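You operate a simulated robot arm through the tools that you are given. There is no shell and no other tool.

The job below is to be done with a simulated robot arm. You get a single attempt, and the scene is never put back.

## Task
Tape the spine of the blue report and rub the tape down.
Fine: it waits in the taping jig; lower the tape arm, raise it again, rub all along with the green bar, stand the bar back. Where these are worked on the way, their far stop is far enough and under half their travel is too little: tape arm.
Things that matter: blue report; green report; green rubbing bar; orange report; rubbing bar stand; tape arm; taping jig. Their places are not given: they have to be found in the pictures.

Only the result counts: the job must be done as asked and must still hold three seconds after the hand-in. Knocking over, shifting, dropping, spilling or breaking anything else fails it.

## Robot
A 6-joint arm with a four-finger gripper, fixed in place. Base frame: the origin is at the foot of the arm, x ahead of it, y to its left, z up. Units: cm, degrees, N and s.
Its first joint turns from -166.0 to 166.0 degrees. Payload 3.43 kg.
Tool frame: the origin (TCP) lies between the finger pads and is the grasp point; the fingertips stand 3 cm ahead of it; z points along the fingers, y is the line along which they close. The gripper opens to 12 cm. The gripper's body begins 8.5 cm behind the TCP.
Orientation is that of the tool frame in the base frame, as a unit quaternion [x, y, z, w]. With the fingers straight down and closing along the base's y, the tool's x points along the base's -x, its y along +y and its z along -z.

## Interface
- The arm moves only by the tool move_arm. Its argument "steps" is a list of rows, each a list of 3 entries, a list of its own where there are three numbers: the shift along the tool's x, y, z in cm, then the turn, a rotation vector about the tool's x, y, z in rad, then the gripper command, from -1 (shut) to 1 (fully open), values between in proportion. In form: [[[x, y, z], [rx, ry, rz], fingers], ...]. A call has 1 to 20 rows; each row shifts and turns the commanded pose from where the row before left it, along the tool's axes as they then stand. A row lasts 0.2 s, in which the tool goes at most 5 cm and 8.6 degrees; a call with a longer step from one row to the next is refused whole, and so is a gripper value outside its range. A pose out of reach is approached as far as the arm can. The call stops where the force on the tool passes 90 N (or 10 N more than at its start, if that is more) or the arm is blocked; 0.2 s more then pass. Each finger halts on what it meets, pressing with about 28 N; the grip force reading is that of the motor and also rises with nothing between the fingers. The clock runs only during rows and for 0.2 s after the last one: add rows that do not move to give the fingers time. The reply holds the time, the measured pose of the TCP, the force on the tool along the base axes, the opening and the grip force, in the units named above and with some noise, with the torque about the TCP (base axes, N m) and any sound that the robot's microphone picked up.
- Cameras (640 x 400 px; columns grow to the right, rows downward): "scene" is fixed at [22.93, -65.6, 166.19]; the picture's right is [0.86, -0.51, 0.00], its down [-0.20, -0.34, -0.92] and it looks along [0.47, 0.79, -0.39] (base axes); focal length 326 px, centre (320, 200). "wrist" rides on the gripper at [7.1, -1.7, -12] in the tool frame; the picture's right is [0.23, 0.97, 0.00], its down [-0.81, 0.19, -0.55] and it looks along [-0.54, 0.13, 0.83] (tool axes); focal length 275 px, centre (320, 200).
- get_image(camera): a new picture of that camera. No time passes.
- measure_at(camera, pixels): for up to 12 pixels [column, row] of the newest picture of that camera ("zoom" is the newest enlarged one), the place [x, y, z] in the base frame of the surface seen there, good to about 0.3 cm, but the place of the scene camera against the robot may be out by one fixed shift of up to 1.8 cm in any direction. No time passes.
- close_up(camera, box): a new picture of the part [left, top, right, bottom] of that camera's present view, enlarged. No time passes.
- sign_off(): hands the job in; it is judged then, once.

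Unless the task says otherwise, let go and move clear before handing in.

The tools are called as name(argument=value, ...) on one line, values as JSON. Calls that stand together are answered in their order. move_arm: Moves the arm, as the interface text tells. Its arguments: {"type":"object","properties":{"steps":{"type":"array"}},"required":["steps"]} The other tools are called the same way: get_image (camera) takes a picture; measure_at (camera, pixels) gives the place of the surface under pixels of a picture; close_up (camera, box) takes an enlarged picture of a part of a camera's view; sign_off () hands the job in.

At the start:

```text
time_s: 0.0
eef_pos: [44.13, 33.5, 140.58]
ee_rot: [0.0, 1.0, 0.0, -0.001]
force: [-0.6, -0.4, -0.2]
wrist_torque: [0.0, 0.01, 0.0]
finger_gap: 11.99
finger_force: 0.0
```

scene: 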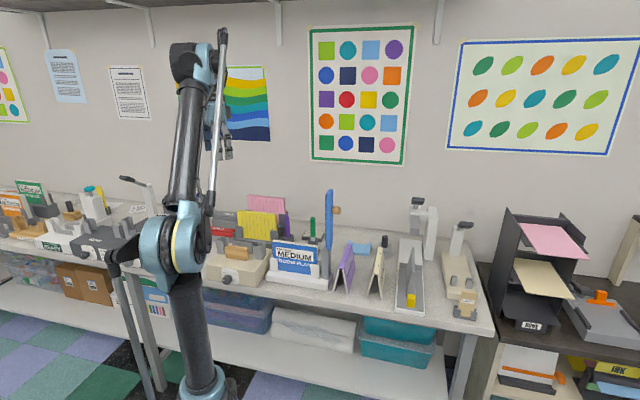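
wrist: 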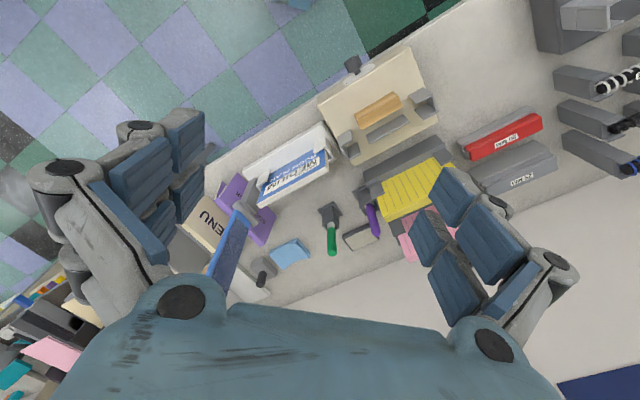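

The scene picture shows a cluttered bench with a blue/white report near (295,260), a green upright object near (312,230), and a blue arm near (328,215). I'll enlarge several regions to identify them.

close_up(camera="scene", box=[200, 180, 360, 300])

close_up(camera="scene", box=[0, 170, 200, 290])

close_up(camera="wrist", box=[180, 50, 460, 300])

close_up(camera="scene", box=[320, 180, 500, 320])

```text
3.33 times, centred on (280, 240) of scene
```

zoom: 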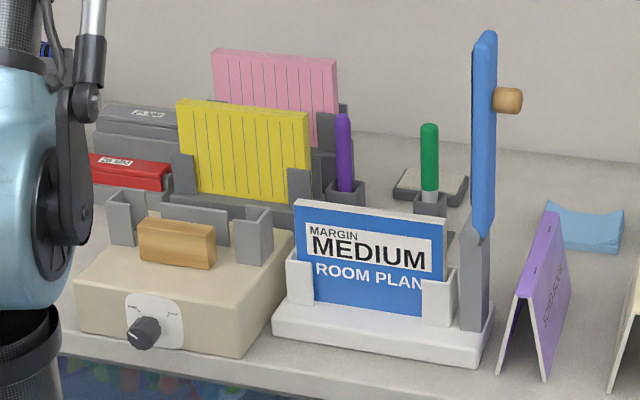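

```text
3.20 times, centred on (100, 230) of scene
```

zoom: 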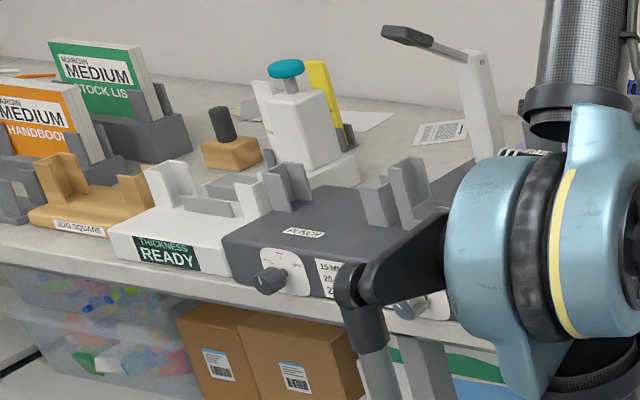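

```text
1.60 times, centred on (320, 175) of wrist
```

zoom: 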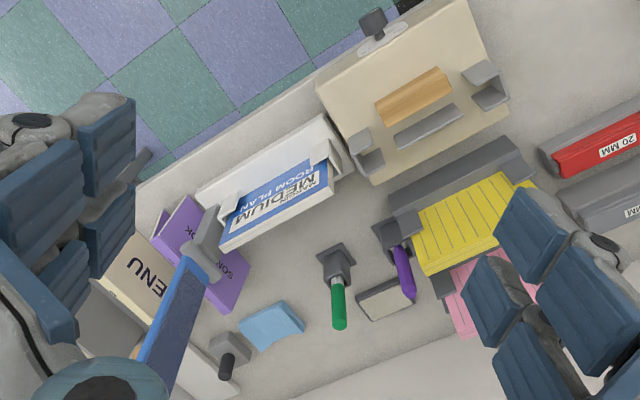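

```text
2.86 times, centred on (410, 250) of scene
```

zoom: 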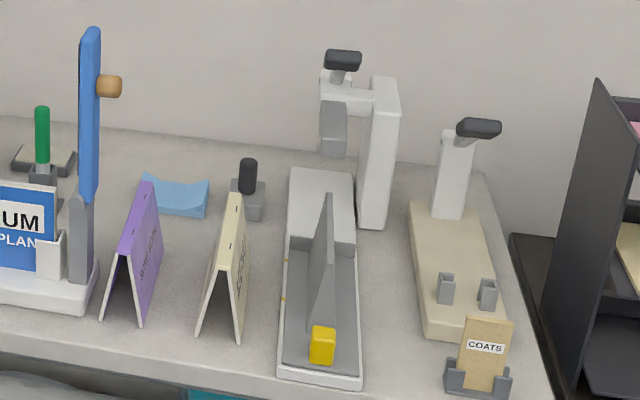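

The blue report ("MEDIUM") stands in the white jig with the blue tape arm upright at its right end; the green bar stands in a small grey stand behind. I'll measure the key points.

measure_at(camera="scene", pixels=[[274, 241], [311, 246], [274, 240], [321, 190], [319, 235], [317, 247], [327, 205], [307, 213], [307, 230], [307, 234], [320, 268], [268, 281]])

measure_at(camera="wrist", pixels=[[322, 150], [326, 166], [276, 204], [332, 250], [331, 232], [326, 210], [268, 150], [330, 125], [225, 250], [238, 215], [275, 205], [262, 190]])

close_up(camera="scene", box=[264, 180, 344, 240])

close_up(camera="scene", box=[264, 220, 344, 280])

```text
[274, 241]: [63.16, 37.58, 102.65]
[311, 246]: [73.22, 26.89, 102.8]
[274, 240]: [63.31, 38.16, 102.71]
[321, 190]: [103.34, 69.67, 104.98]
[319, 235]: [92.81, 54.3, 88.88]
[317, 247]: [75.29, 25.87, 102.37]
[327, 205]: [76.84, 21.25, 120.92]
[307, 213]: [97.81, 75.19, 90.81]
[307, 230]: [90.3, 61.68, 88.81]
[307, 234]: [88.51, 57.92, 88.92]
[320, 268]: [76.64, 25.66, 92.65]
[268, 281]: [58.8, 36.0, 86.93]
```

```text
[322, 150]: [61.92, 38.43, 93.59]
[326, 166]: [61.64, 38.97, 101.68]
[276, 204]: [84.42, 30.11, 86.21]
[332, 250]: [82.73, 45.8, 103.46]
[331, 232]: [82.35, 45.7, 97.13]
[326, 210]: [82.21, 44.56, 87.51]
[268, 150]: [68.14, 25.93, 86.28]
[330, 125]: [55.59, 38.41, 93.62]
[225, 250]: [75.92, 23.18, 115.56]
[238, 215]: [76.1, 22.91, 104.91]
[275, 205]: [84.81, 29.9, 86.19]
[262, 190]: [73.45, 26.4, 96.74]
```

```text
6.67 times, centred on (304, 210) of scene
```

zoom: 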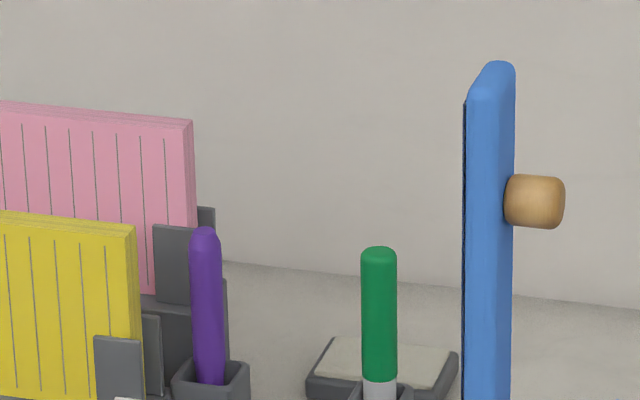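

```text
6.67 times, centred on (304, 250) of scene
```

zoom: 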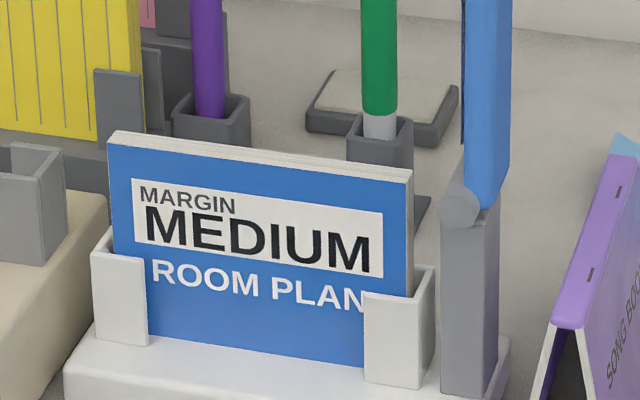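

The report spine runs from (115,135) to (412,175) in the zoom, with the tape arm's hinge at (460,205). I'll measure these in detail.

measure_at(camera="zoom", pixels=[[112, 140], [120, 136], [260, 158], [400, 172], [408, 185], [460, 205], [487, 190], [470, 240], [487, 220], [470, 380], [380, 125], [380, 160]])

close_up(camera="scene", box=[284, 180, 344, 230])

close_up(camera="wrist", box=[200, 110, 360, 290])

```text
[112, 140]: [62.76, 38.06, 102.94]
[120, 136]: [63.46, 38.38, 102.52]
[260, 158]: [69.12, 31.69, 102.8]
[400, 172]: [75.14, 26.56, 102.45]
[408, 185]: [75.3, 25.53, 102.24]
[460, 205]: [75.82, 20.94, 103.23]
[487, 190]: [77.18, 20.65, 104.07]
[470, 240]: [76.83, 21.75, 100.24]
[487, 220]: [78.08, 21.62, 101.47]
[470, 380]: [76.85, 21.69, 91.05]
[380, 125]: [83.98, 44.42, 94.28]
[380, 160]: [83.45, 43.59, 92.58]
```

```text
8.00 times, centred on (314, 205) of scene
```

zoom: 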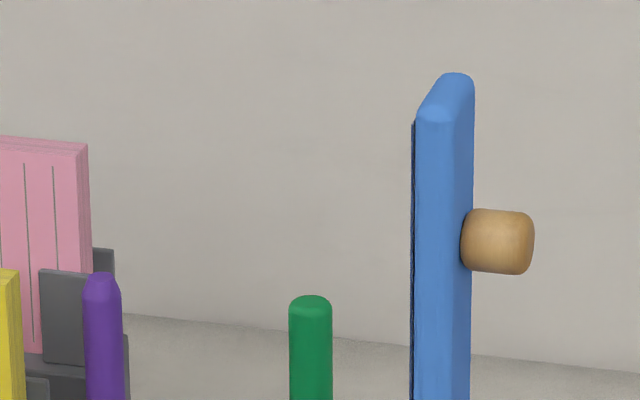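

```text
2.22 times, centred on (280, 200) of wrist
```

zoom: 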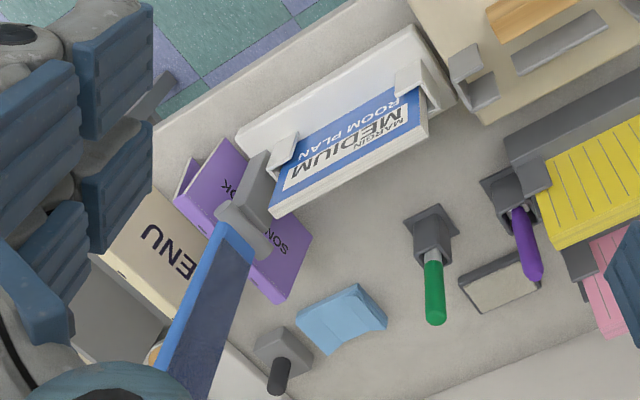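

The spine runs along about (0.71,-0.71) in the base frame. I'll measure the arm's top and the knob in the scene, and the same places in the wrist view for offset checks.

measure_at(camera="scene", pixels=[[330, 193], [328, 196], [329, 210], [332, 210], [335, 210], [337, 210], [336, 207], [336, 213], [329, 225], [332, 225], [329, 232], [312, 222]])

measure_at(camera="zoom", pixels=[[275, 211], [422, 135], [425, 122], [350, 173], [268, 245], [230, 215], [245, 240], [262, 160], [435, 290], [435, 320], [430, 260], [432, 235]])

```text
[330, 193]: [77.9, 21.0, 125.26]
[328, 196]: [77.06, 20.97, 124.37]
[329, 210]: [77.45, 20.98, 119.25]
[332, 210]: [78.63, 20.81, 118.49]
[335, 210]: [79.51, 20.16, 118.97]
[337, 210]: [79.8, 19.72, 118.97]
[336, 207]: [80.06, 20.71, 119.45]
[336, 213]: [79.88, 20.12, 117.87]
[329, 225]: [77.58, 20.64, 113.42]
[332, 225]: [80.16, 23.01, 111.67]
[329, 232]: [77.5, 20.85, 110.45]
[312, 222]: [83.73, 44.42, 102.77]
```

```text
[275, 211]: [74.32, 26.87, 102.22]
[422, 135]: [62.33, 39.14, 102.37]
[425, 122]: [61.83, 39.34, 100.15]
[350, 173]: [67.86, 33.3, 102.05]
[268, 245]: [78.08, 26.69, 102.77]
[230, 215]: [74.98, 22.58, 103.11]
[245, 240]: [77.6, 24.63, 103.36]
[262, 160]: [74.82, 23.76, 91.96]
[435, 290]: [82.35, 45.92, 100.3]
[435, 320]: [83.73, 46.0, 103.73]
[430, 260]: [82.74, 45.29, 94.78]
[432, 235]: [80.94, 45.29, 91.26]
```

The wrist camera readings differ from the scene ones by about (−1.1, +1.2, −0.4) cm. Next I measure the neighbours to the right of the jig (tent cards, tall punches at (418,200), (457,225)) to plan clear paths.

measure_at(camera="scene", pixels=[[345, 245], [349, 270], [377, 240], [417, 200], [432, 210], [413, 245], [457, 222], [465, 225], [361, 243], [388, 222], [405, 290], [290, 222]])

measure_at(camera="scene", pixels=[[265, 195], [255, 212], [286, 210], [230, 280], [255, 240], [340, 310], [230, 180], [270, 230], [420, 270], [310, 160]])

```text
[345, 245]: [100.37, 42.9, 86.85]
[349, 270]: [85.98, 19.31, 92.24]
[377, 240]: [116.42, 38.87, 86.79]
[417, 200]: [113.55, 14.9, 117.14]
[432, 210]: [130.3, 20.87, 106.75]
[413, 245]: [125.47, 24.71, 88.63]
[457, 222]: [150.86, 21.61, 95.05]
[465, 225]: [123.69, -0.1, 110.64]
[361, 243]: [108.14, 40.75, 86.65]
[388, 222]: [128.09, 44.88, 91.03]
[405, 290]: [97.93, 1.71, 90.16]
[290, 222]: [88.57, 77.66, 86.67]
```

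```text
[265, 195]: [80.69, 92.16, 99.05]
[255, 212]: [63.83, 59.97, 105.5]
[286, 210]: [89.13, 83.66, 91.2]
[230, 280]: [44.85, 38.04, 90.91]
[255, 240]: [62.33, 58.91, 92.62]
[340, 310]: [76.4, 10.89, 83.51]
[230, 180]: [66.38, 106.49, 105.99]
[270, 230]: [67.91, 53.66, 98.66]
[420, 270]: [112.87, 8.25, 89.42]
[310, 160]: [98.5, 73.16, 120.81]
```

Tape arm: hinge near u≈37 along the spine line, knob near (78.8, 21.2, 118.5) facing away from the report. I'll travel above everything at z≈140 to beyond the tape arm and turn the tool 45° so that the fingers close across the spine.

move_arm(steps=[[[-4, -1.65, 0], [0, 0, 0], 0], [[-4, -1.65, 0], [0, 0, 0], 0], [[-4, -1.65, 0], [0, 0, 0], 0], [[-4, -1.65, 0], [0, 0, 0], 0], [[-4, -1.65, 0], [0, 0, 0], 0], [[-4, -1.65, 0], [0, 0, 0], 0], [[-4, -1.65, 0], [0, 0, 0], 0], [[-4, -1.65, 0], [0, 0, 0], 0], [[-4, -1.65, 0], [0, 0, 0], 0], [[-4, -1.65, 0], [0, 0, 0], 0], [[0, 0, 0], [0, 0, 0.1309], 0], [[0, 0, 0], [0, 0, 0.1309], 0], [[0, 0, 0], [0, 0, 0.1309], 0], [[0, 0, 0], [0, 0, 0.1309], 0], [[0, 0, 0], [0, 0, 0.1309], 0], [[0, 0, 0], [0, 0, 0.1309], 0], [[0, 0, 0], [0, 0, 0], 0]])

get_image(camera="wrist")

get_image(camera="scene")

```text
time_s: 3.6
eef_pos: [77.55, 18.2, 139.65]
ee_rot: [0.383, 0.924, 0.003, 0.005]
force: [-0.2, -0.2, 0.8]
wrist_torque: [-0.02, -0.01, -0.04]
finger_gap: 5.98
finger_force: 0.1
out of reach, approached as far as the arm can: row 9, 10
```

```text
taken
```

wrist: 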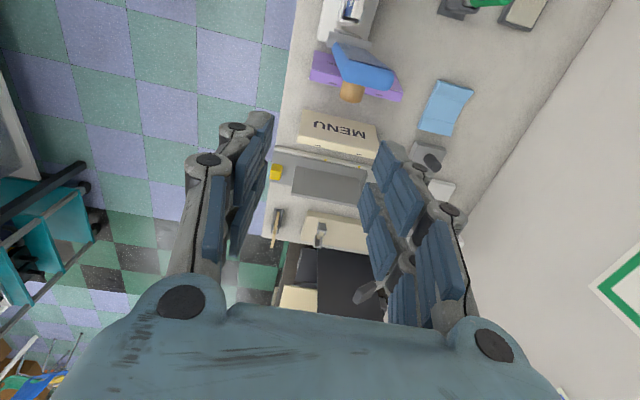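

```text
taken
```

scene: 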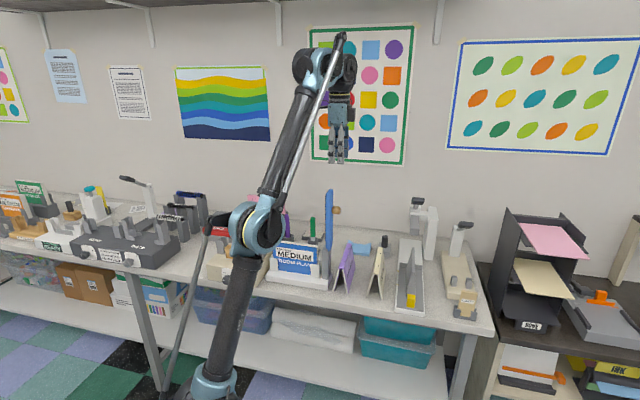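

The arm ran short of reach at this height and stands at (77.6, 18.2, 139.7). The wrist picture now shows the tape arm at (362,65) and the knob at (350,92), so I'll measure them accurately from here.

close_up(camera="wrist", box=[300, 0, 440, 110])

measure_at(camera="wrist", pixels=[[350, 90], [345, 98], [357, 98], [350, 82], [340, 70], [343, 80], [390, 85], [392, 77], [335, 47], [365, 60], [350, 100], [340, 30]])

```text
3.64 times, centred on (370, 55) of wrist
```

zoom: 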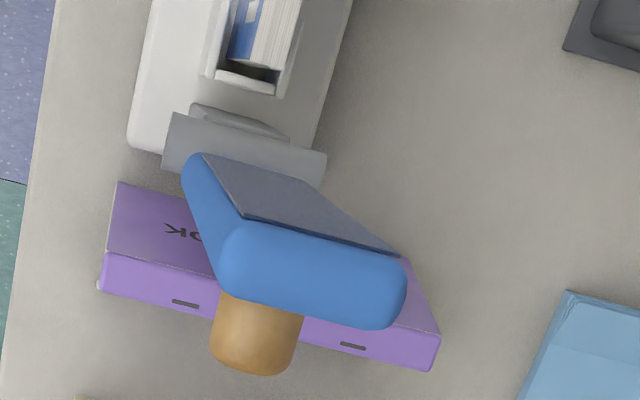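

```text
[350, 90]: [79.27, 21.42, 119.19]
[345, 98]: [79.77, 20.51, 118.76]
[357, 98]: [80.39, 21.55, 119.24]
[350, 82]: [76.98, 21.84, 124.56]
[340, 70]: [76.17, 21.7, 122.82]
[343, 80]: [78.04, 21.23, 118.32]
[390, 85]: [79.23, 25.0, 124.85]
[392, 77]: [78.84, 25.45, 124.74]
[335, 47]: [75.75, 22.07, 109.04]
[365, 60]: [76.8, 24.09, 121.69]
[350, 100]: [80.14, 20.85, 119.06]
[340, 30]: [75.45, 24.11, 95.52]
```

Knob centre is at about v=71.4, z≈118.2, with its end at u≈42.1; the arm is about 5 cm wide and its face is at u≈39.2. I'll come down a little and out past the arm, then tilt the tool 90° so the fingers point at the knob, staying above everything.

move_arm(steps=[[[0, 0, 4], [0, 0, 0], 0], [[0, 0, 4], [0, 0, 0], 0], [[-2.5, 1.85, 0], [0, 0, 0], 0], [[-2.5, 1.85, 0], [0, 0, 0], 0], [[0, 0, 0], [0, 0.1309, 0], 0], [[0, 0, 0], [0, 0.1309, 0], 0], [[0, 0, 0], [0, 0.1309, 0], 0], [[0, 0, 0], [0, 0.1309, 0], 0], [[0, 0, 0], [0, 0.1309, 0], 0], [[0, 0, 0], [0, 0.1309, 0], 0]])

get_image(camera="wrist")

get_image(camera="scene")

```text
time_s: 5.8
eef_pos: [83.66, 18.34, 131.81]
ee_rot: [0.357, 0.857, 0.154, -0.339]
force: [0.3, 0.2, 0.5]
wrist_torque: [-0.03, 0.01, -0.04]
finger_gap: 5.97
finger_force: 0.1
out of reach, approached as far as the arm can: row 10
```

```text
taken
```

wrist: 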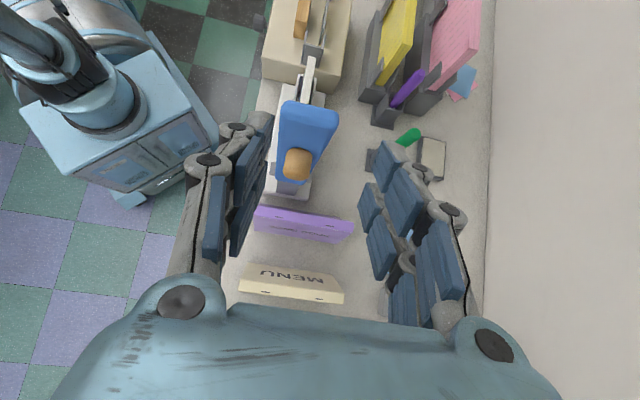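

```text
taken
```

scene: 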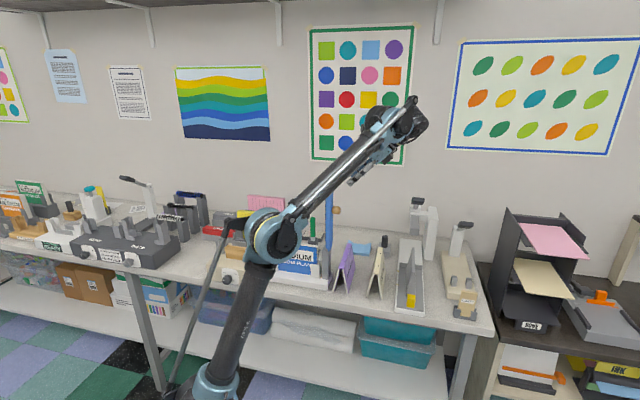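

The tool is tilted about 44° at (83.7, 18.3, 131.8), and the knob is at (297,163) in the wrist picture, between the fingers. I'll measure it again from here.

close_up(camera="wrist", box=[250, 80, 370, 210])

measure_at(camera="wrist", pixels=[[297, 163], [285, 163], [309, 163], [297, 150], [297, 175], [300, 170], [310, 110], [310, 130], [285, 106], [335, 112], [288, 150], [315, 150]])

```text
3.08 times, centred on (310, 145) of wrist
```

zoom: 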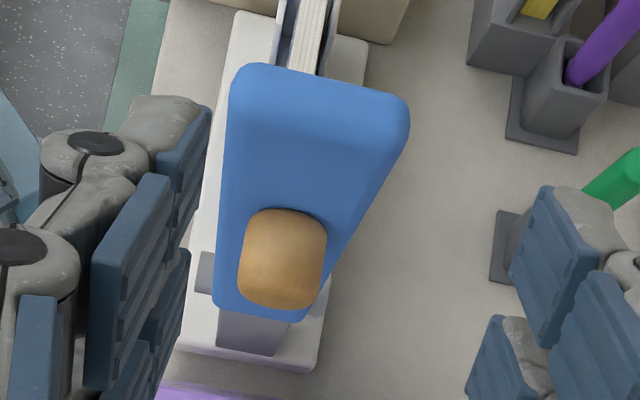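

```text
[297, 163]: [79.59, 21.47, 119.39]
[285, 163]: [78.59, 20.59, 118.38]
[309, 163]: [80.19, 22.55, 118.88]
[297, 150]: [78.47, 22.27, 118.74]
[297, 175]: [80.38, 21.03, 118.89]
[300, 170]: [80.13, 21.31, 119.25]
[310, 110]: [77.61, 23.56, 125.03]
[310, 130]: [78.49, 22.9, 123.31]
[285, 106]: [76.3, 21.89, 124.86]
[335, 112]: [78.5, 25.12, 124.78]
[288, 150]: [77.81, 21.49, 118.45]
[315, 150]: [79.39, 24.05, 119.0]
```

Knob centre is at about u=40.7, v=71.4, z=118.1. To plan the arc I need the hinge axis, so I'll look at it enlarged in the scene.

close_up(camera="scene", box=[300, 225, 348, 285])

```text
6.67 times, centred on (324, 255) of scene
```

zoom: 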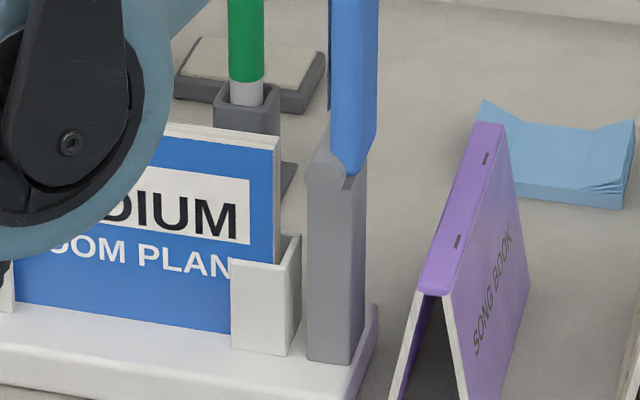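

measure_at(camera="zoom", pixels=[[312, 175], [322, 165], [322, 185], [338, 175], [345, 165], [312, 230], [345, 230], [362, 230], [340, 120], [362, 120], [340, 60], [370, 60]])

```text
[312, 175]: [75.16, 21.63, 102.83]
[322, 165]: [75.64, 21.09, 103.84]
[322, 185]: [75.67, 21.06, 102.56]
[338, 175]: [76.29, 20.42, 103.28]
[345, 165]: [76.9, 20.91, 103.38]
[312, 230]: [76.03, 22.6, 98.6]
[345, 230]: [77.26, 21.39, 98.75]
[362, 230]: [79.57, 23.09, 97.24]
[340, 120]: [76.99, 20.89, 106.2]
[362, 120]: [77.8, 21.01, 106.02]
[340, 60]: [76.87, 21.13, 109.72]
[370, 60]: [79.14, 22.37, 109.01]
```

Hinge axis is about u=37.05, z=102.6 and the knob centre about u=40.7, z=118.1. I'll lower to a spot just off the knob, correct the tilt to 45°, and check.

move_arm(steps=[[[-2.11, -0.23, 2.32], [0, 0, 0], 0], [[-2.11, -0.23, 2.32], [0, 0, 0], 0], [[-2.11, -0.23, 2.32], [0, 0.0244, 0], 0], [[0, 0, 0], [0, 0, 0], 0]])

get_image(camera="wrist")

close_up(camera="scene", box=[290, 120, 450, 280])

```text
time_s: 6.8
eef_pos: [82.61, 20.6, 122.33]
ee_rot: [0.354, 0.852, 0.157, -0.352]
force: [0.4, 0.5, 0.4]
wrist_torque: [-0.01, 0.02, 0.0]
finger_gap: 6.03
finger_force: 0.1
out of reach, approached as far as the arm can: row 1, 2, 3
```

```text
taken
```

wrist: 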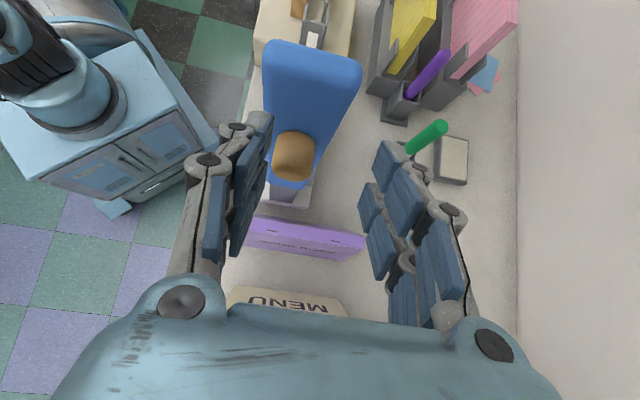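

```text
2.50 times, centred on (370, 200) of scene
```

zoom: 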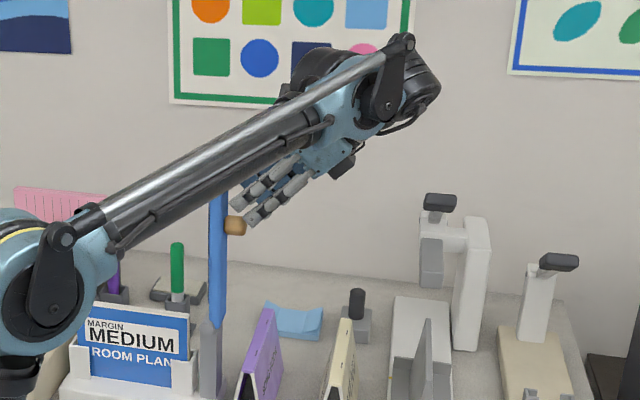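

The reach clamp left the TCP at (82.6, 20.6, 122.3), about 1.6 cm off in v. Moving inward eases reach, so I'll centre on the knob and then go in.

move_arm(steps=[[[0, -1.58, 0], [0, 0, 0], 0], [[0, 0, 0], [0, 0, 0], 0]])

get_image(camera="wrist")

```text
time_s: 7.4
eef_pos: [81.46, 20.46, 122.25]
ee_rot: [0.355, 0.852, 0.158, -0.352]
force: [-0.7, 0.2, -0.1]
wrist_torque: [0.0, 0.02, 0.0]
finger_gap: 6.0
finger_force: 0.1
out of reach, approached as far as the arm can: row 1
```

```text
taken
```

wrist: 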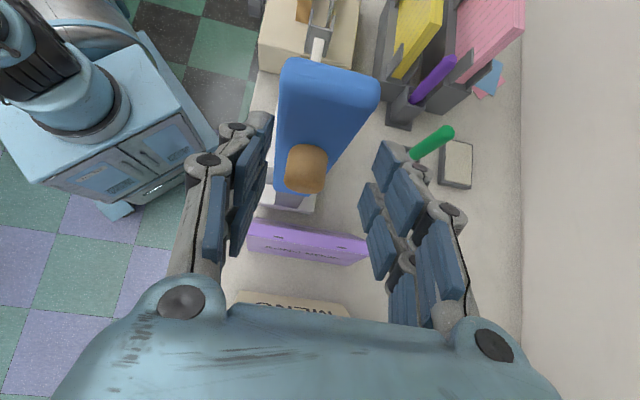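

The knob is now at (306,168) between the fingers, TCP at u≈43.1, v≈72.1, z≈122.3. I'll go in the rest of the way: down and inward.

move_arm(steps=[[[-0.45, -0.2, 0.8], [0, 0, 0], 0], [[-0.45, -0.22, 0.8], [0, 0, 0], 0], [[-0.45, -0.25, 0.8], [0, 0, 0], 0], [[0, 0, 0], [0, 0, 0], 0]])

get_image(camera="wrist")

close_up(camera="scene", box=[300, 160, 400, 260])

```text
time_s: 8.4
eef_pos: [80.39, 21.37, 119.59]
ee_rot: [0.353, 0.851, 0.156, -0.355]
force: [-0.3, 0.2, 0.1]
wrist_torque: [-0.03, -0.03, 0.02]
finger_gap: 5.99
finger_force: 0.0
out of reach, approached as far as the arm can: row 1
```

```text
taken
```

wrist: 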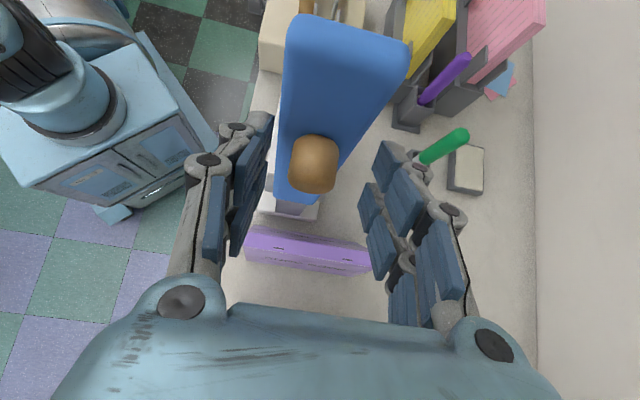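

```text
4.00 times, centred on (350, 210) of scene
```

zoom: 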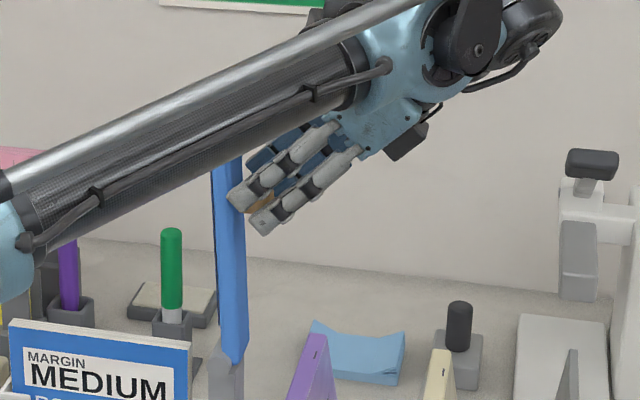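

TCP is at u≈41.7, v≈71.95, so the fingertip corners would overlap the arm's face by about 0.3 cm. I'll back off outward slightly and re-centre before closing.

move_arm(steps=[[[-0.45, -0.5, -0.45], [0, 0, 0], 0], [[0, 0, 0], [0, 0, 0], 0]])

get_image(camera="wrist")

```text
time_s: 9.0
eef_pos: [80.48, 21.03, 119.6]
ee_rot: [0.353, 0.852, 0.156, -0.354]
force: [0.2, -0.7, 0.6]
wrist_torque: [-0.01, -0.02, -0.01]
finger_gap: 6.0
finger_force: 0.0
out of reach, approached as far as the arm can: row 1
```

```text
taken
```

wrist: 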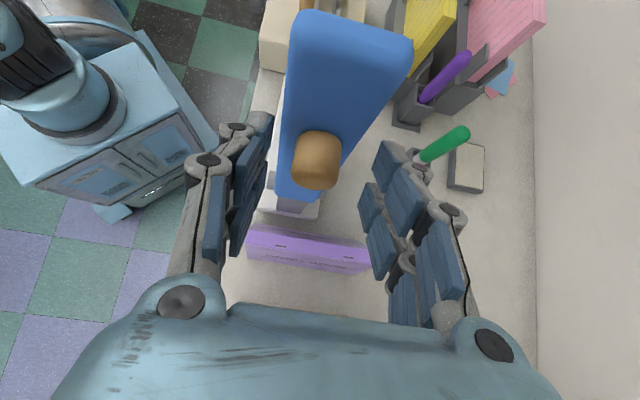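

Reach is too tight with the tilt, so I'll turn the tool upright in place (the tips swing away from the arm face beside the knob) and hold the knob from above instead.

move_arm(steps=[[[0, 0, 0], [0, -0.1323, 0], 0], [[0, 0, 0], [0, -0.1323, 0], 0], [[0, 0, 0], [0, -0.1323, 0], 0], [[0, 0, 0], [0, -0.1323, 0], 0], [[0, 0, 0], [0, -0.1323, 0], 0], [[0, 0, 0], [0, -0.1323, 0], 0], [[0, 0, 0], [0, 0, 0], 0]])

get_image(camera="wrist")

close_up(camera="scene", box=[290, 150, 390, 250])

```text
time_s: 10.6
eef_pos: [80.47, 21.01, 119.7]
ee_rot: [0.382, 0.924, 0.005, -0.001]
force: [-0.4, 0.3, -0.6]
wrist_torque: [0.0, -0.02, 0.01]
finger_gap: 6.0
finger_force: 0.0
```

```text
taken
```

wrist: 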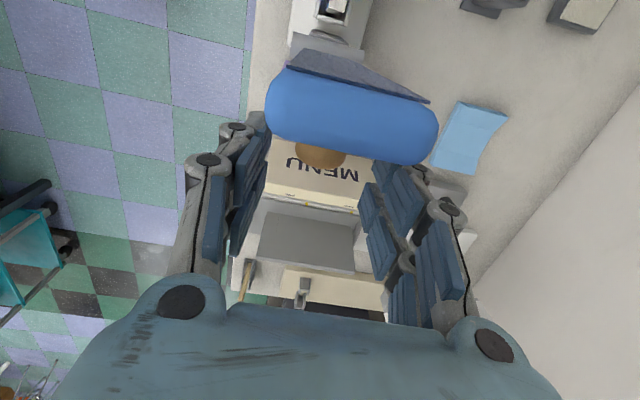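

```text
4.00 times, centred on (340, 200) of scene
```

zoom: 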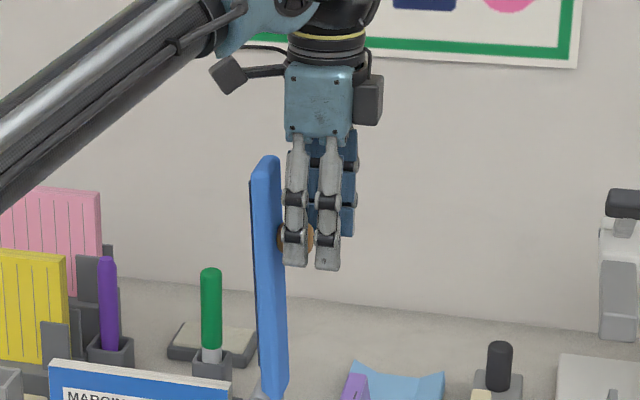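

The tool is upright with the knob between the fingers, TCP u≈42.0, v≈71.8, z≈119.7. I'll measure where the fingers and knob are, for alignment.

measure_at(camera="wrist", pixels=[[237, 135], [255, 120], [250, 160], [212, 220], [207, 165], [425, 175], [410, 190], [370, 200], [380, 245], [320, 155], [310, 110], [400, 130]])

measure_at(camera="zoom", pixels=[[295, 260], [328, 262], [290, 200], [325, 200], [309, 238], [309, 228], [350, 215], [265, 240], [280, 240], [328, 240], [295, 240], [345, 230]])

```text
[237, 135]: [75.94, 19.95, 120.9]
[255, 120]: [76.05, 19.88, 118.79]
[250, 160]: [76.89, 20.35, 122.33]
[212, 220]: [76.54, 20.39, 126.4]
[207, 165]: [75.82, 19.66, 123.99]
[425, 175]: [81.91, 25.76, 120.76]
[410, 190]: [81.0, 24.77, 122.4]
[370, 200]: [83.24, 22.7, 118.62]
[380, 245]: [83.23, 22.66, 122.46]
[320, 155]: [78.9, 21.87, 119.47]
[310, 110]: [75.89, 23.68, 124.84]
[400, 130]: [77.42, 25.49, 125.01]
```

```text
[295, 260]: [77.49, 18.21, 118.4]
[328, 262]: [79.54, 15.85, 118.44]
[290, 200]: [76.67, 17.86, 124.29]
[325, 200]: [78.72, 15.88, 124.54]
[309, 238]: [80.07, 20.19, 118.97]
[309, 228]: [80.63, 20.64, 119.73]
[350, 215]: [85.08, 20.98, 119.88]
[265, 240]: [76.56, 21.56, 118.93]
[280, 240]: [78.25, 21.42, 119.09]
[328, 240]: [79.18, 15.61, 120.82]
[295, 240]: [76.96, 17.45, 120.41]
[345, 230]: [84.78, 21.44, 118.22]
```

Measured finger prongs stand at u≈39.7–41.3 and 42.6–44.4, so the inner pair is level with the knob and clear of the arm face (u≈39.2). I'll centre sideways on the knob and close on it.

move_arm(steps=[[[0, -0.38, 0], [0, 0, 0], 0], [[0, 0, 0], [0, 0, 0], -0.4], [[0, 0, 0], [0, 0, 0], -0.6], [[0, 0, 0], [0, 0, 0], -1], [[0, 0, 0], [0, 0, 0], -1]])

get_image(camera="wrist")

close_up(camera="scene", box=[290, 150, 390, 250])

```text
time_s: 11.8
eef_pos: [80.33, 20.8, 119.77]
ee_rot: [0.382, 0.924, 0.006, -0.002]
force: [12.3, 11.0, 6.1]
wrist_torque: [0.34, -0.18, -0.39]
finger_gap: 2.65
finger_force: 45.3
```

```text
taken
```

wrist: 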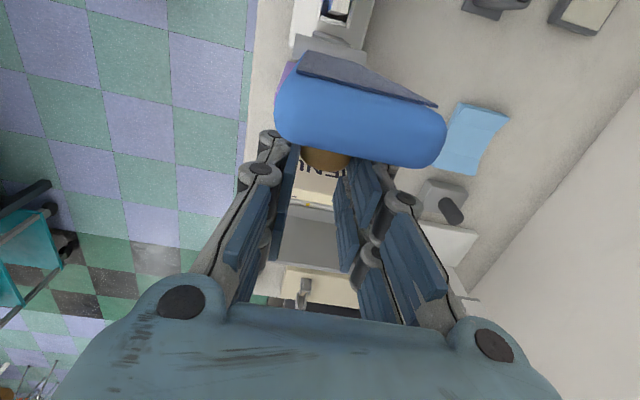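

```text
4.00 times, centred on (340, 200) of scene
```

zoom: 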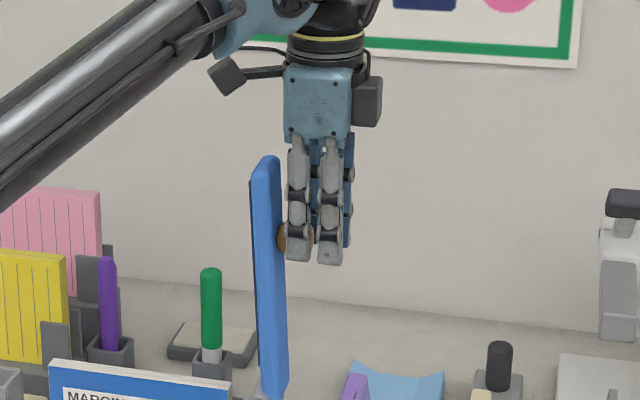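

The fingers hold the knob (gap 2.65 cm), with about 16 N sideways, so the knob lies a little further in +v. I'll ease that and start swinging the arm down, first 10°.

move_arm(steps=[[[0, 0.2, 0], [0, 0, 0], -1], [[1.516, 0, -0.374], [0, -0.0873, 0], -1], [[1.516, 0, -0.374], [0, -0.0873, 0], -1], [[0, 0, 0], [0, 0, 0], -1]])

close_up(camera="scene", box=[260, 150, 380, 270])

```text
time_s: 12.8
eef_pos: [78.14, 23.01, 120.18]
ee_rot: [0.381, 0.921, -0.028, 0.078]
force: [-7.5, -5.0, -12.3]
wrist_torque: [-0.2, 0.18, 0.17]
finger_gap: 2.65
finger_force: 45.5
```

```text
3.33 times, centred on (320, 210) of scene
```

zoom: 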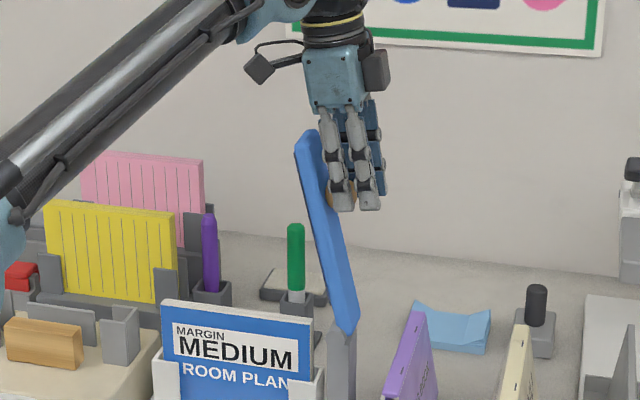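

The arm follows the gripper, tilted about 10–12°. The force of −12 N in z says I'm slightly too high on the arc, so I'll correct and continue another 25°.

move_arm(steps=[[[1.516, -0.05, -0.27], [0, -0.0873, 0], -1], [[1.516, 0, -0.34], [0, -0.0873, 0], -1], [[1.516, 0, -0.36], [0, -0.0873, 0], -1], [[1.516, 0, -0.36], [0, -0.0873, 0], -1], [[1.516, 0, -0.36], [0, -0.0873, 0], -1], [[0, 0, 0], [0, 0, 0], -1]])

close_up(camera="scene", box=[240, 150, 360, 270])

```text
time_s: 14.2
eef_pos: [72.76, 28.37, 119.32]
ee_rot: [0.366, 0.882, -0.11, 0.276]
force: [3.2, -14.5, -31.7]
wrist_torque: [-0.4, 0.31, 0.33]
finger_gap: 2.65
finger_force: 44.8
```

```text
3.33 times, centred on (300, 210) of scene
```

zoom: 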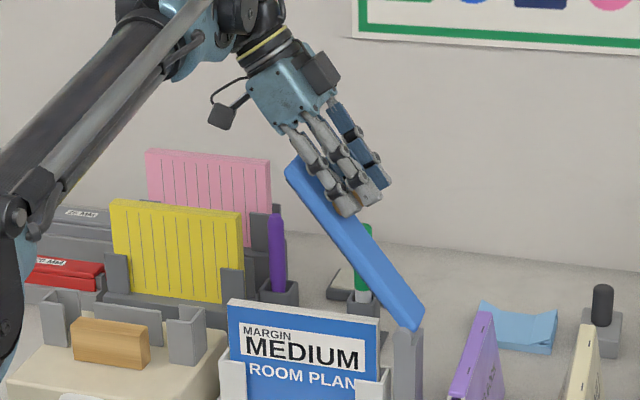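

The arm is at about 35°; the pull of about 34 N points straight at the hinge, meaning the true hinge sits roughly 1 cm further out (u≈38). I'll ease inward 0.35 cm and continue with the corrected arc.

move_arm(steps=[[[0.1, -0.08, 0.34], [0, 0, 0], -1], [[1.515, 0, -0.273], [0, -0.0873, 0], -1], [[1.515, 0, -0.273], [0, -0.0873, 0], -1], [[1.515, 0, -0.273], [0, -0.0873, 0], -1], [[0, 0, 0], [0, 0, 0], -1]])

close_up(camera="scene", box=[220, 150, 360, 290])

```text
time_s: 15.4
eef_pos: [69.88, 31.31, 116.8]
ee_rot: [0.348, 0.838, -0.156, 0.389]
force: [-7.0, 32.3, 31.3]
wrist_torque: [0.62, 0.49, 0.36]
finger_gap: 2.64
finger_force: 45.1
```

```text
2.86 times, centred on (290, 220) of scene
```

zoom: 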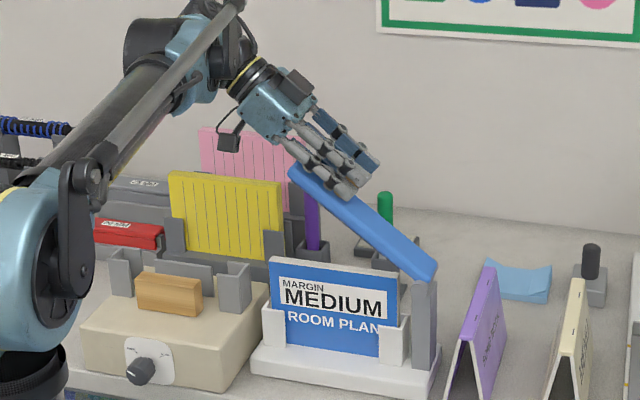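

The radial force flipped to about 42 N outward, so I over-corrected. Let me look at the hinge and the arm's present line before going on.

close_up(camera="scene", box=[300, 195, 380, 275])

get_image(camera="wrist")

```text
5.00 times, centred on (340, 235) of scene
```

zoom: 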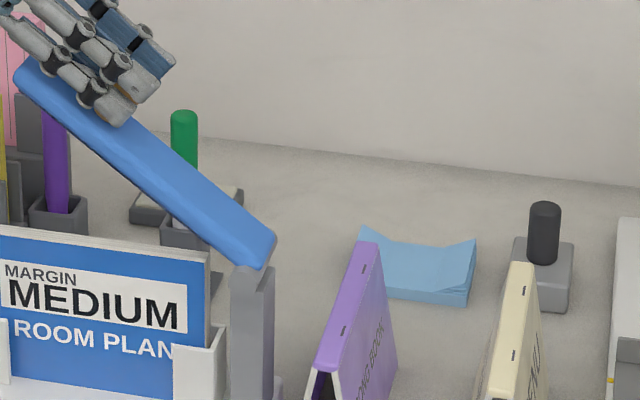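

```text
taken
```

wrist: 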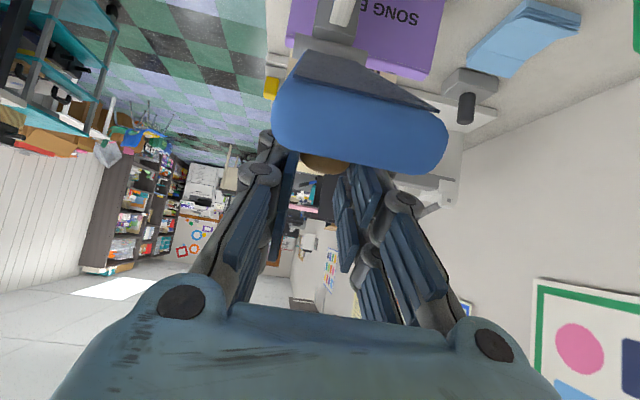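

measure_at(camera="zoom", pixels=[[25, 75], [100, 140], [180, 205], [240, 255], [258, 262], [268, 245], [100, 125], [180, 190], [240, 235], [245, 275], [268, 275], [240, 300]])

```text
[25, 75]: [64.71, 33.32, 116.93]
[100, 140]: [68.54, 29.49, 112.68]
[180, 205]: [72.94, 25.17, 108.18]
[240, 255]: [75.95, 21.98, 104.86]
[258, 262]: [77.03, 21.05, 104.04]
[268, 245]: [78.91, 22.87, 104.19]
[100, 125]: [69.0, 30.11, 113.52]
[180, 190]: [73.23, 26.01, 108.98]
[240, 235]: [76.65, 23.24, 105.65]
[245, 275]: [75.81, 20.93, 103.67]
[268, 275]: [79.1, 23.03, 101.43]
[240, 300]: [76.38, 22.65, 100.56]
```

The arm has turned about 53° and the hinge looks to be at my first estimate (u≈37.2, z≈102.8). I'll ease outward 0.3 cm, and continue in short runs guided by the force.

move_arm(steps=[[[-0.07, 0.08, -0.29], [0, 0, 0], -1], [[1.502, 0, -0.308], [0, -0.0873, 0], -1], [[1.502, 0, -0.308], [0, -0.0873, 0], -1], [[0, 0, 0], [0, 0, 0], -1]])

close_up(camera="scene", box=[220, 170, 360, 290])

```text
time_s: 16.4
eef_pos: [68.35, 32.89, 114.88]
ee_rot: [0.333, 0.801, -0.187, 0.46]
force: [4.7, -0.2, -7.6]
wrist_torque: [-0.01, 0.52, 0.23]
finger_gap: 2.65
finger_force: 44.8
```

```text
3.33 times, centred on (290, 230) of scene
```

zoom: 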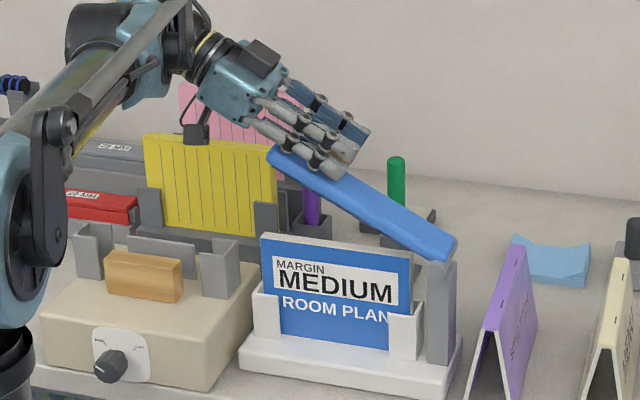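

The force is small now (≈9 N) and the arm is at about 63°. Continue another 10° with the same arc.

move_arm(steps=[[[1.502, 0, -0.308], [0, -0.0873, 0], -1], [[1.502, 0, -0.308], [0, -0.0873, 0], -1], [[0, 0, 0], [0, 0, 0], -1]])

close_up(camera="scene", box=[220, 170, 360, 290])

get_image(camera="scene")

```text
time_s: 17.2
eef_pos: [66.93, 34.22, 112.63]
ee_rot: [0.317, 0.757, -0.216, 0.528]
force: [6.2, -10.9, -10.3]
wrist_torque: [-0.29, 0.49, 0.1]
finger_gap: 2.63
finger_force: 44.9
```

```text
3.33 times, centred on (290, 230) of scene
```

zoom: 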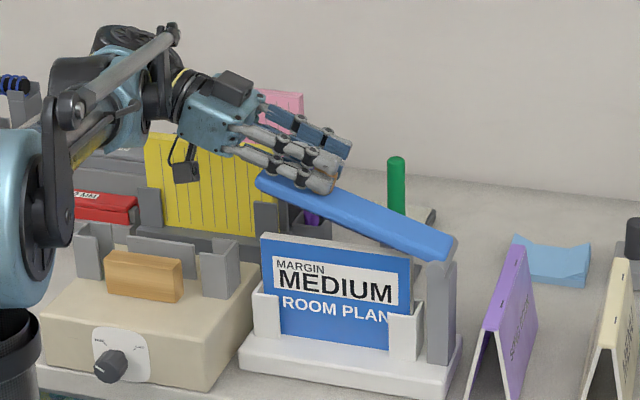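

```text
taken
```

scene: 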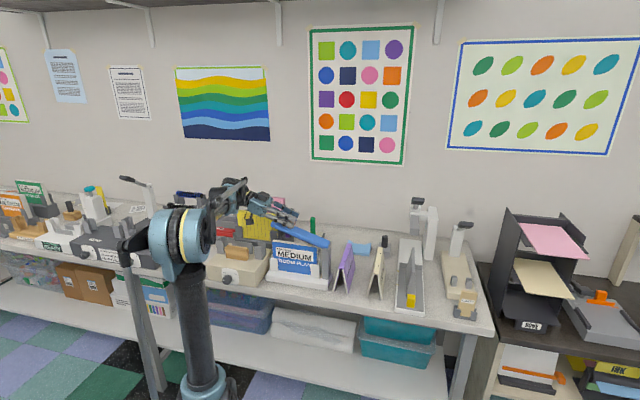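

The arm is at about 73° and forces are about 16 N. I'll finish the remaining swing mostly by translation along the arc, letting the knob turn in the fingers; first three small rows.

move_arm(steps=[[[0.957, -0.04, -0.136], [0, -0.03, 0], -1], [[0.967, 0, -0.08], [0, -0.03, 0], -1], [[0.975, 0, -0.012], [0, -0.03, 0], -1], [[0, 0, 0], [0, 0, 0], -1]])

close_up(camera="scene", box=[220, 190, 350, 290])

```text
time_s: 18.2
eef_pos: [65.85, 35.26, 109.97]
ee_rot: [0.306, 0.733, -0.229, 0.562]
force: [-26.7, 18.0, 14.8]
wrist_torque: [-0.4, 0.49, 0.04]
finger_gap: 2.63
finger_force: 45.1
```

```text
4.00 times, centred on (285, 240) of scene
```

zoom: 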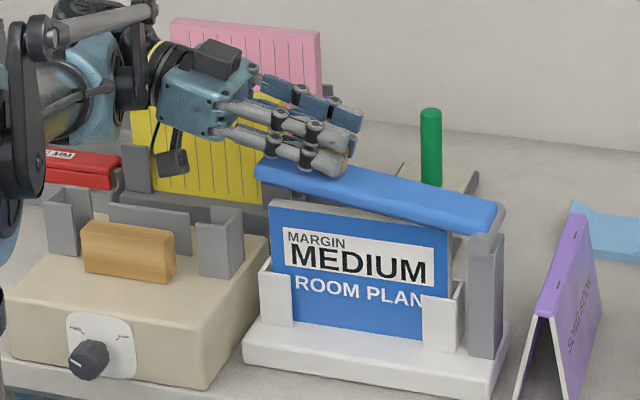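

The arm is within a few degrees of the spine; the force is now mostly −u (≈32 N), so I'll ease outward while lowering the last bit.

move_arm(steps=[[[0.5, 0, -0.3], [0, 0, 0], -1], [[0.5, 0, -0.05], [0, 0, 0], -1], [[0, 0, 0], [0, 0, 0], -1]])

close_up(camera="scene", box=[220, 190, 350, 290])

```text
time_s: 19.0
eef_pos: [65.69, 35.5, 109.04]
ee_rot: [0.307, 0.734, -0.229, 0.561]
force: [11.5, -16.4, 1.1]
wrist_torque: [-1.53, -0.78, 0.05]
finger_gap: 2.62
finger_force: 45.4
```

```text
4.00 times, centred on (285, 240) of scene
```

zoom: 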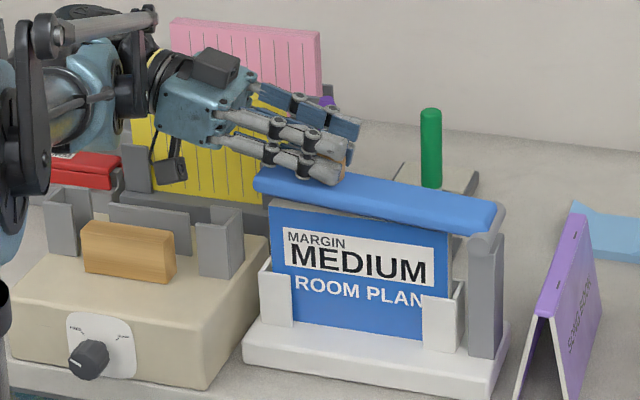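

Still closing on the spine with low force. I'll lower in small steps until I feel the stop.

move_arm(steps=[[[0.4, 0, 0.06], [0, 0, 0], -1], [[0.4, 0, 0.08], [0, 0, 0], -1], [[0, 0, 0], [0, 0, 0], -1]])

close_up(camera="scene", box=[220, 190, 350, 290])

```text
time_s: 19.8
eef_pos: [65.44, 35.72, 108.34]
ee_rot: [0.307, 0.734, -0.229, 0.561]
force: [-9.2, -10.5, 6.9]
wrist_torque: [-1.32, -0.25, -0.04]
finger_gap: 2.66
finger_force: 44.2
```

```text
4.00 times, centred on (285, 240) of scene
```

zoom: 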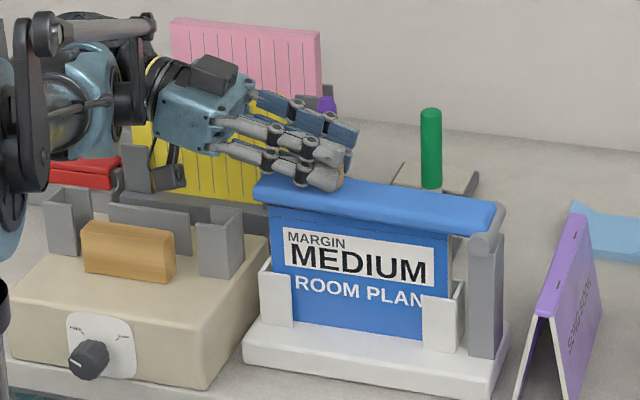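

The tape arm looks to lie on the spine now. I'll press a little further to feel the stop.

move_arm(steps=[[[0.3, 0, 0.06], [0, 0, 0], -1], [[0.3, 0, 0.06], [0, 0, 0], -1], [[0, 0, 0], [0, 0, 0], -1]])

close_up(camera="scene", box=[240, 200, 330, 270])

```text
time_s: 20.6
eef_pos: [65.4, 35.71, 107.68]
ee_rot: [0.306, 0.733, -0.229, 0.562]
force: [-19.5, -7.2, 9.4]
wrist_torque: [-0.99, 0.26, -0.14]
finger_gap: 2.63
finger_force: 45.6
```

```text
5.71 times, centred on (285, 235) of scene
```

zoom: 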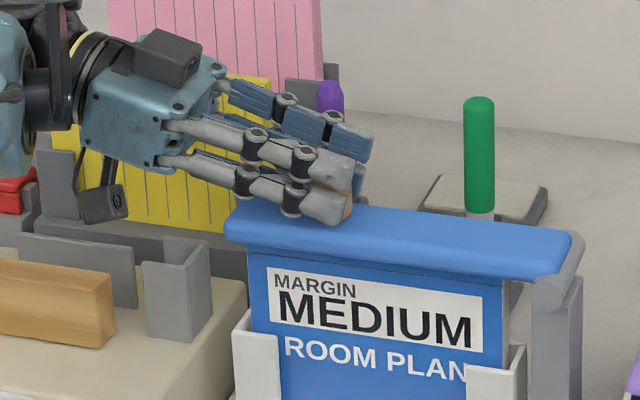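

The arm's lower edge now runs parallel to the report's print, so it's about flat. I'll measure its height along the spine and press once more to confirm the stop.

measure_at(camera="zoom", pixels=[[240, 232], [300, 240], [400, 255], [500, 268], [550, 272], [240, 215], [400, 215], [560, 240], [255, 260], [495, 290]])

move_arm(steps=[[[0.25, 0, 0.05], [0, 0, 0], -1], [[0.25, 0, 0.05], [0, 0, 0], -1], [[0, 0, 0], [0, 0, 0], -1]])

close_up(camera="scene", box=[240, 200, 330, 270])

```text
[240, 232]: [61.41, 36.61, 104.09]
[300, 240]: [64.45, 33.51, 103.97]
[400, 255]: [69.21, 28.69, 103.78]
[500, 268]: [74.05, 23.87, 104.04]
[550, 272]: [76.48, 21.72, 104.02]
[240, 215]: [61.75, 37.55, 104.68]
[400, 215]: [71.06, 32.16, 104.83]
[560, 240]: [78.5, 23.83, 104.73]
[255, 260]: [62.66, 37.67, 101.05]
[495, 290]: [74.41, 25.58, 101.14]
```

```text
time_s: 21.4
eef_pos: [65.47, 35.68, 107.4]
ee_rot: [0.307, 0.733, -0.229, 0.563]
force: [-7.7, -3.8, 43.2]
wrist_torque: [-1.09, 0.47, -0.05]
finger_gap: 2.63
finger_force: 44.5
```

```text
5.71 times, centred on (285, 235) of scene
```

zoom: 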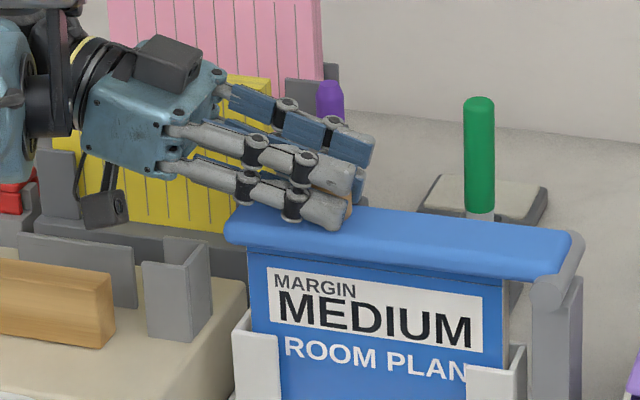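

The arm is level (both ends z≈104.0 in the scene) and presses back with 43 N, so it's on its stop. Now I'll raise it the same way, turning the tool with it.

move_arm(steps=[[[-0.3, 0, 0], [0, 0, 0], -1], [[-1.461, 0, 0.082], [0, 0.0873, 0], -1], [[-1.461, 0, 0.082], [0, 0.0873, 0], -1], [[-1.461, 0, 0.082], [0, 0.0873, 0], -1], [[0, 0, 0], [0, 0, 0], -1]])

close_up(camera="scene", box=[220, 170, 350, 290])

```text
time_s: 22.6
eef_pos: [66.83, 34.3, 111.59]
ee_rot: [0.334, 0.801, -0.186, 0.46]
force: [7.8, -8.1, -9.2]
wrist_torque: [-0.45, 0.71, 0.2]
finger_gap: 2.61
finger_force: 45.0
```

```text
3.33 times, centred on (285, 230) of scene
```

zoom: 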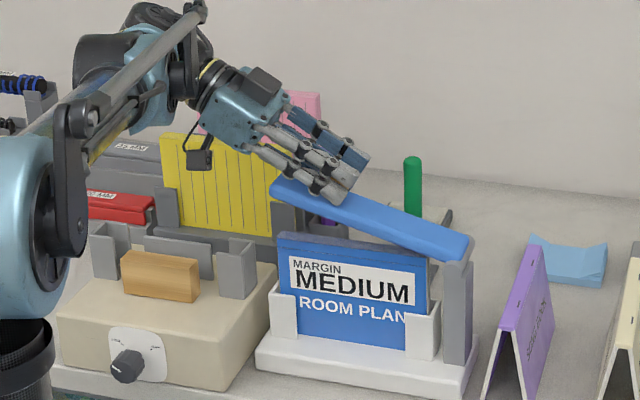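

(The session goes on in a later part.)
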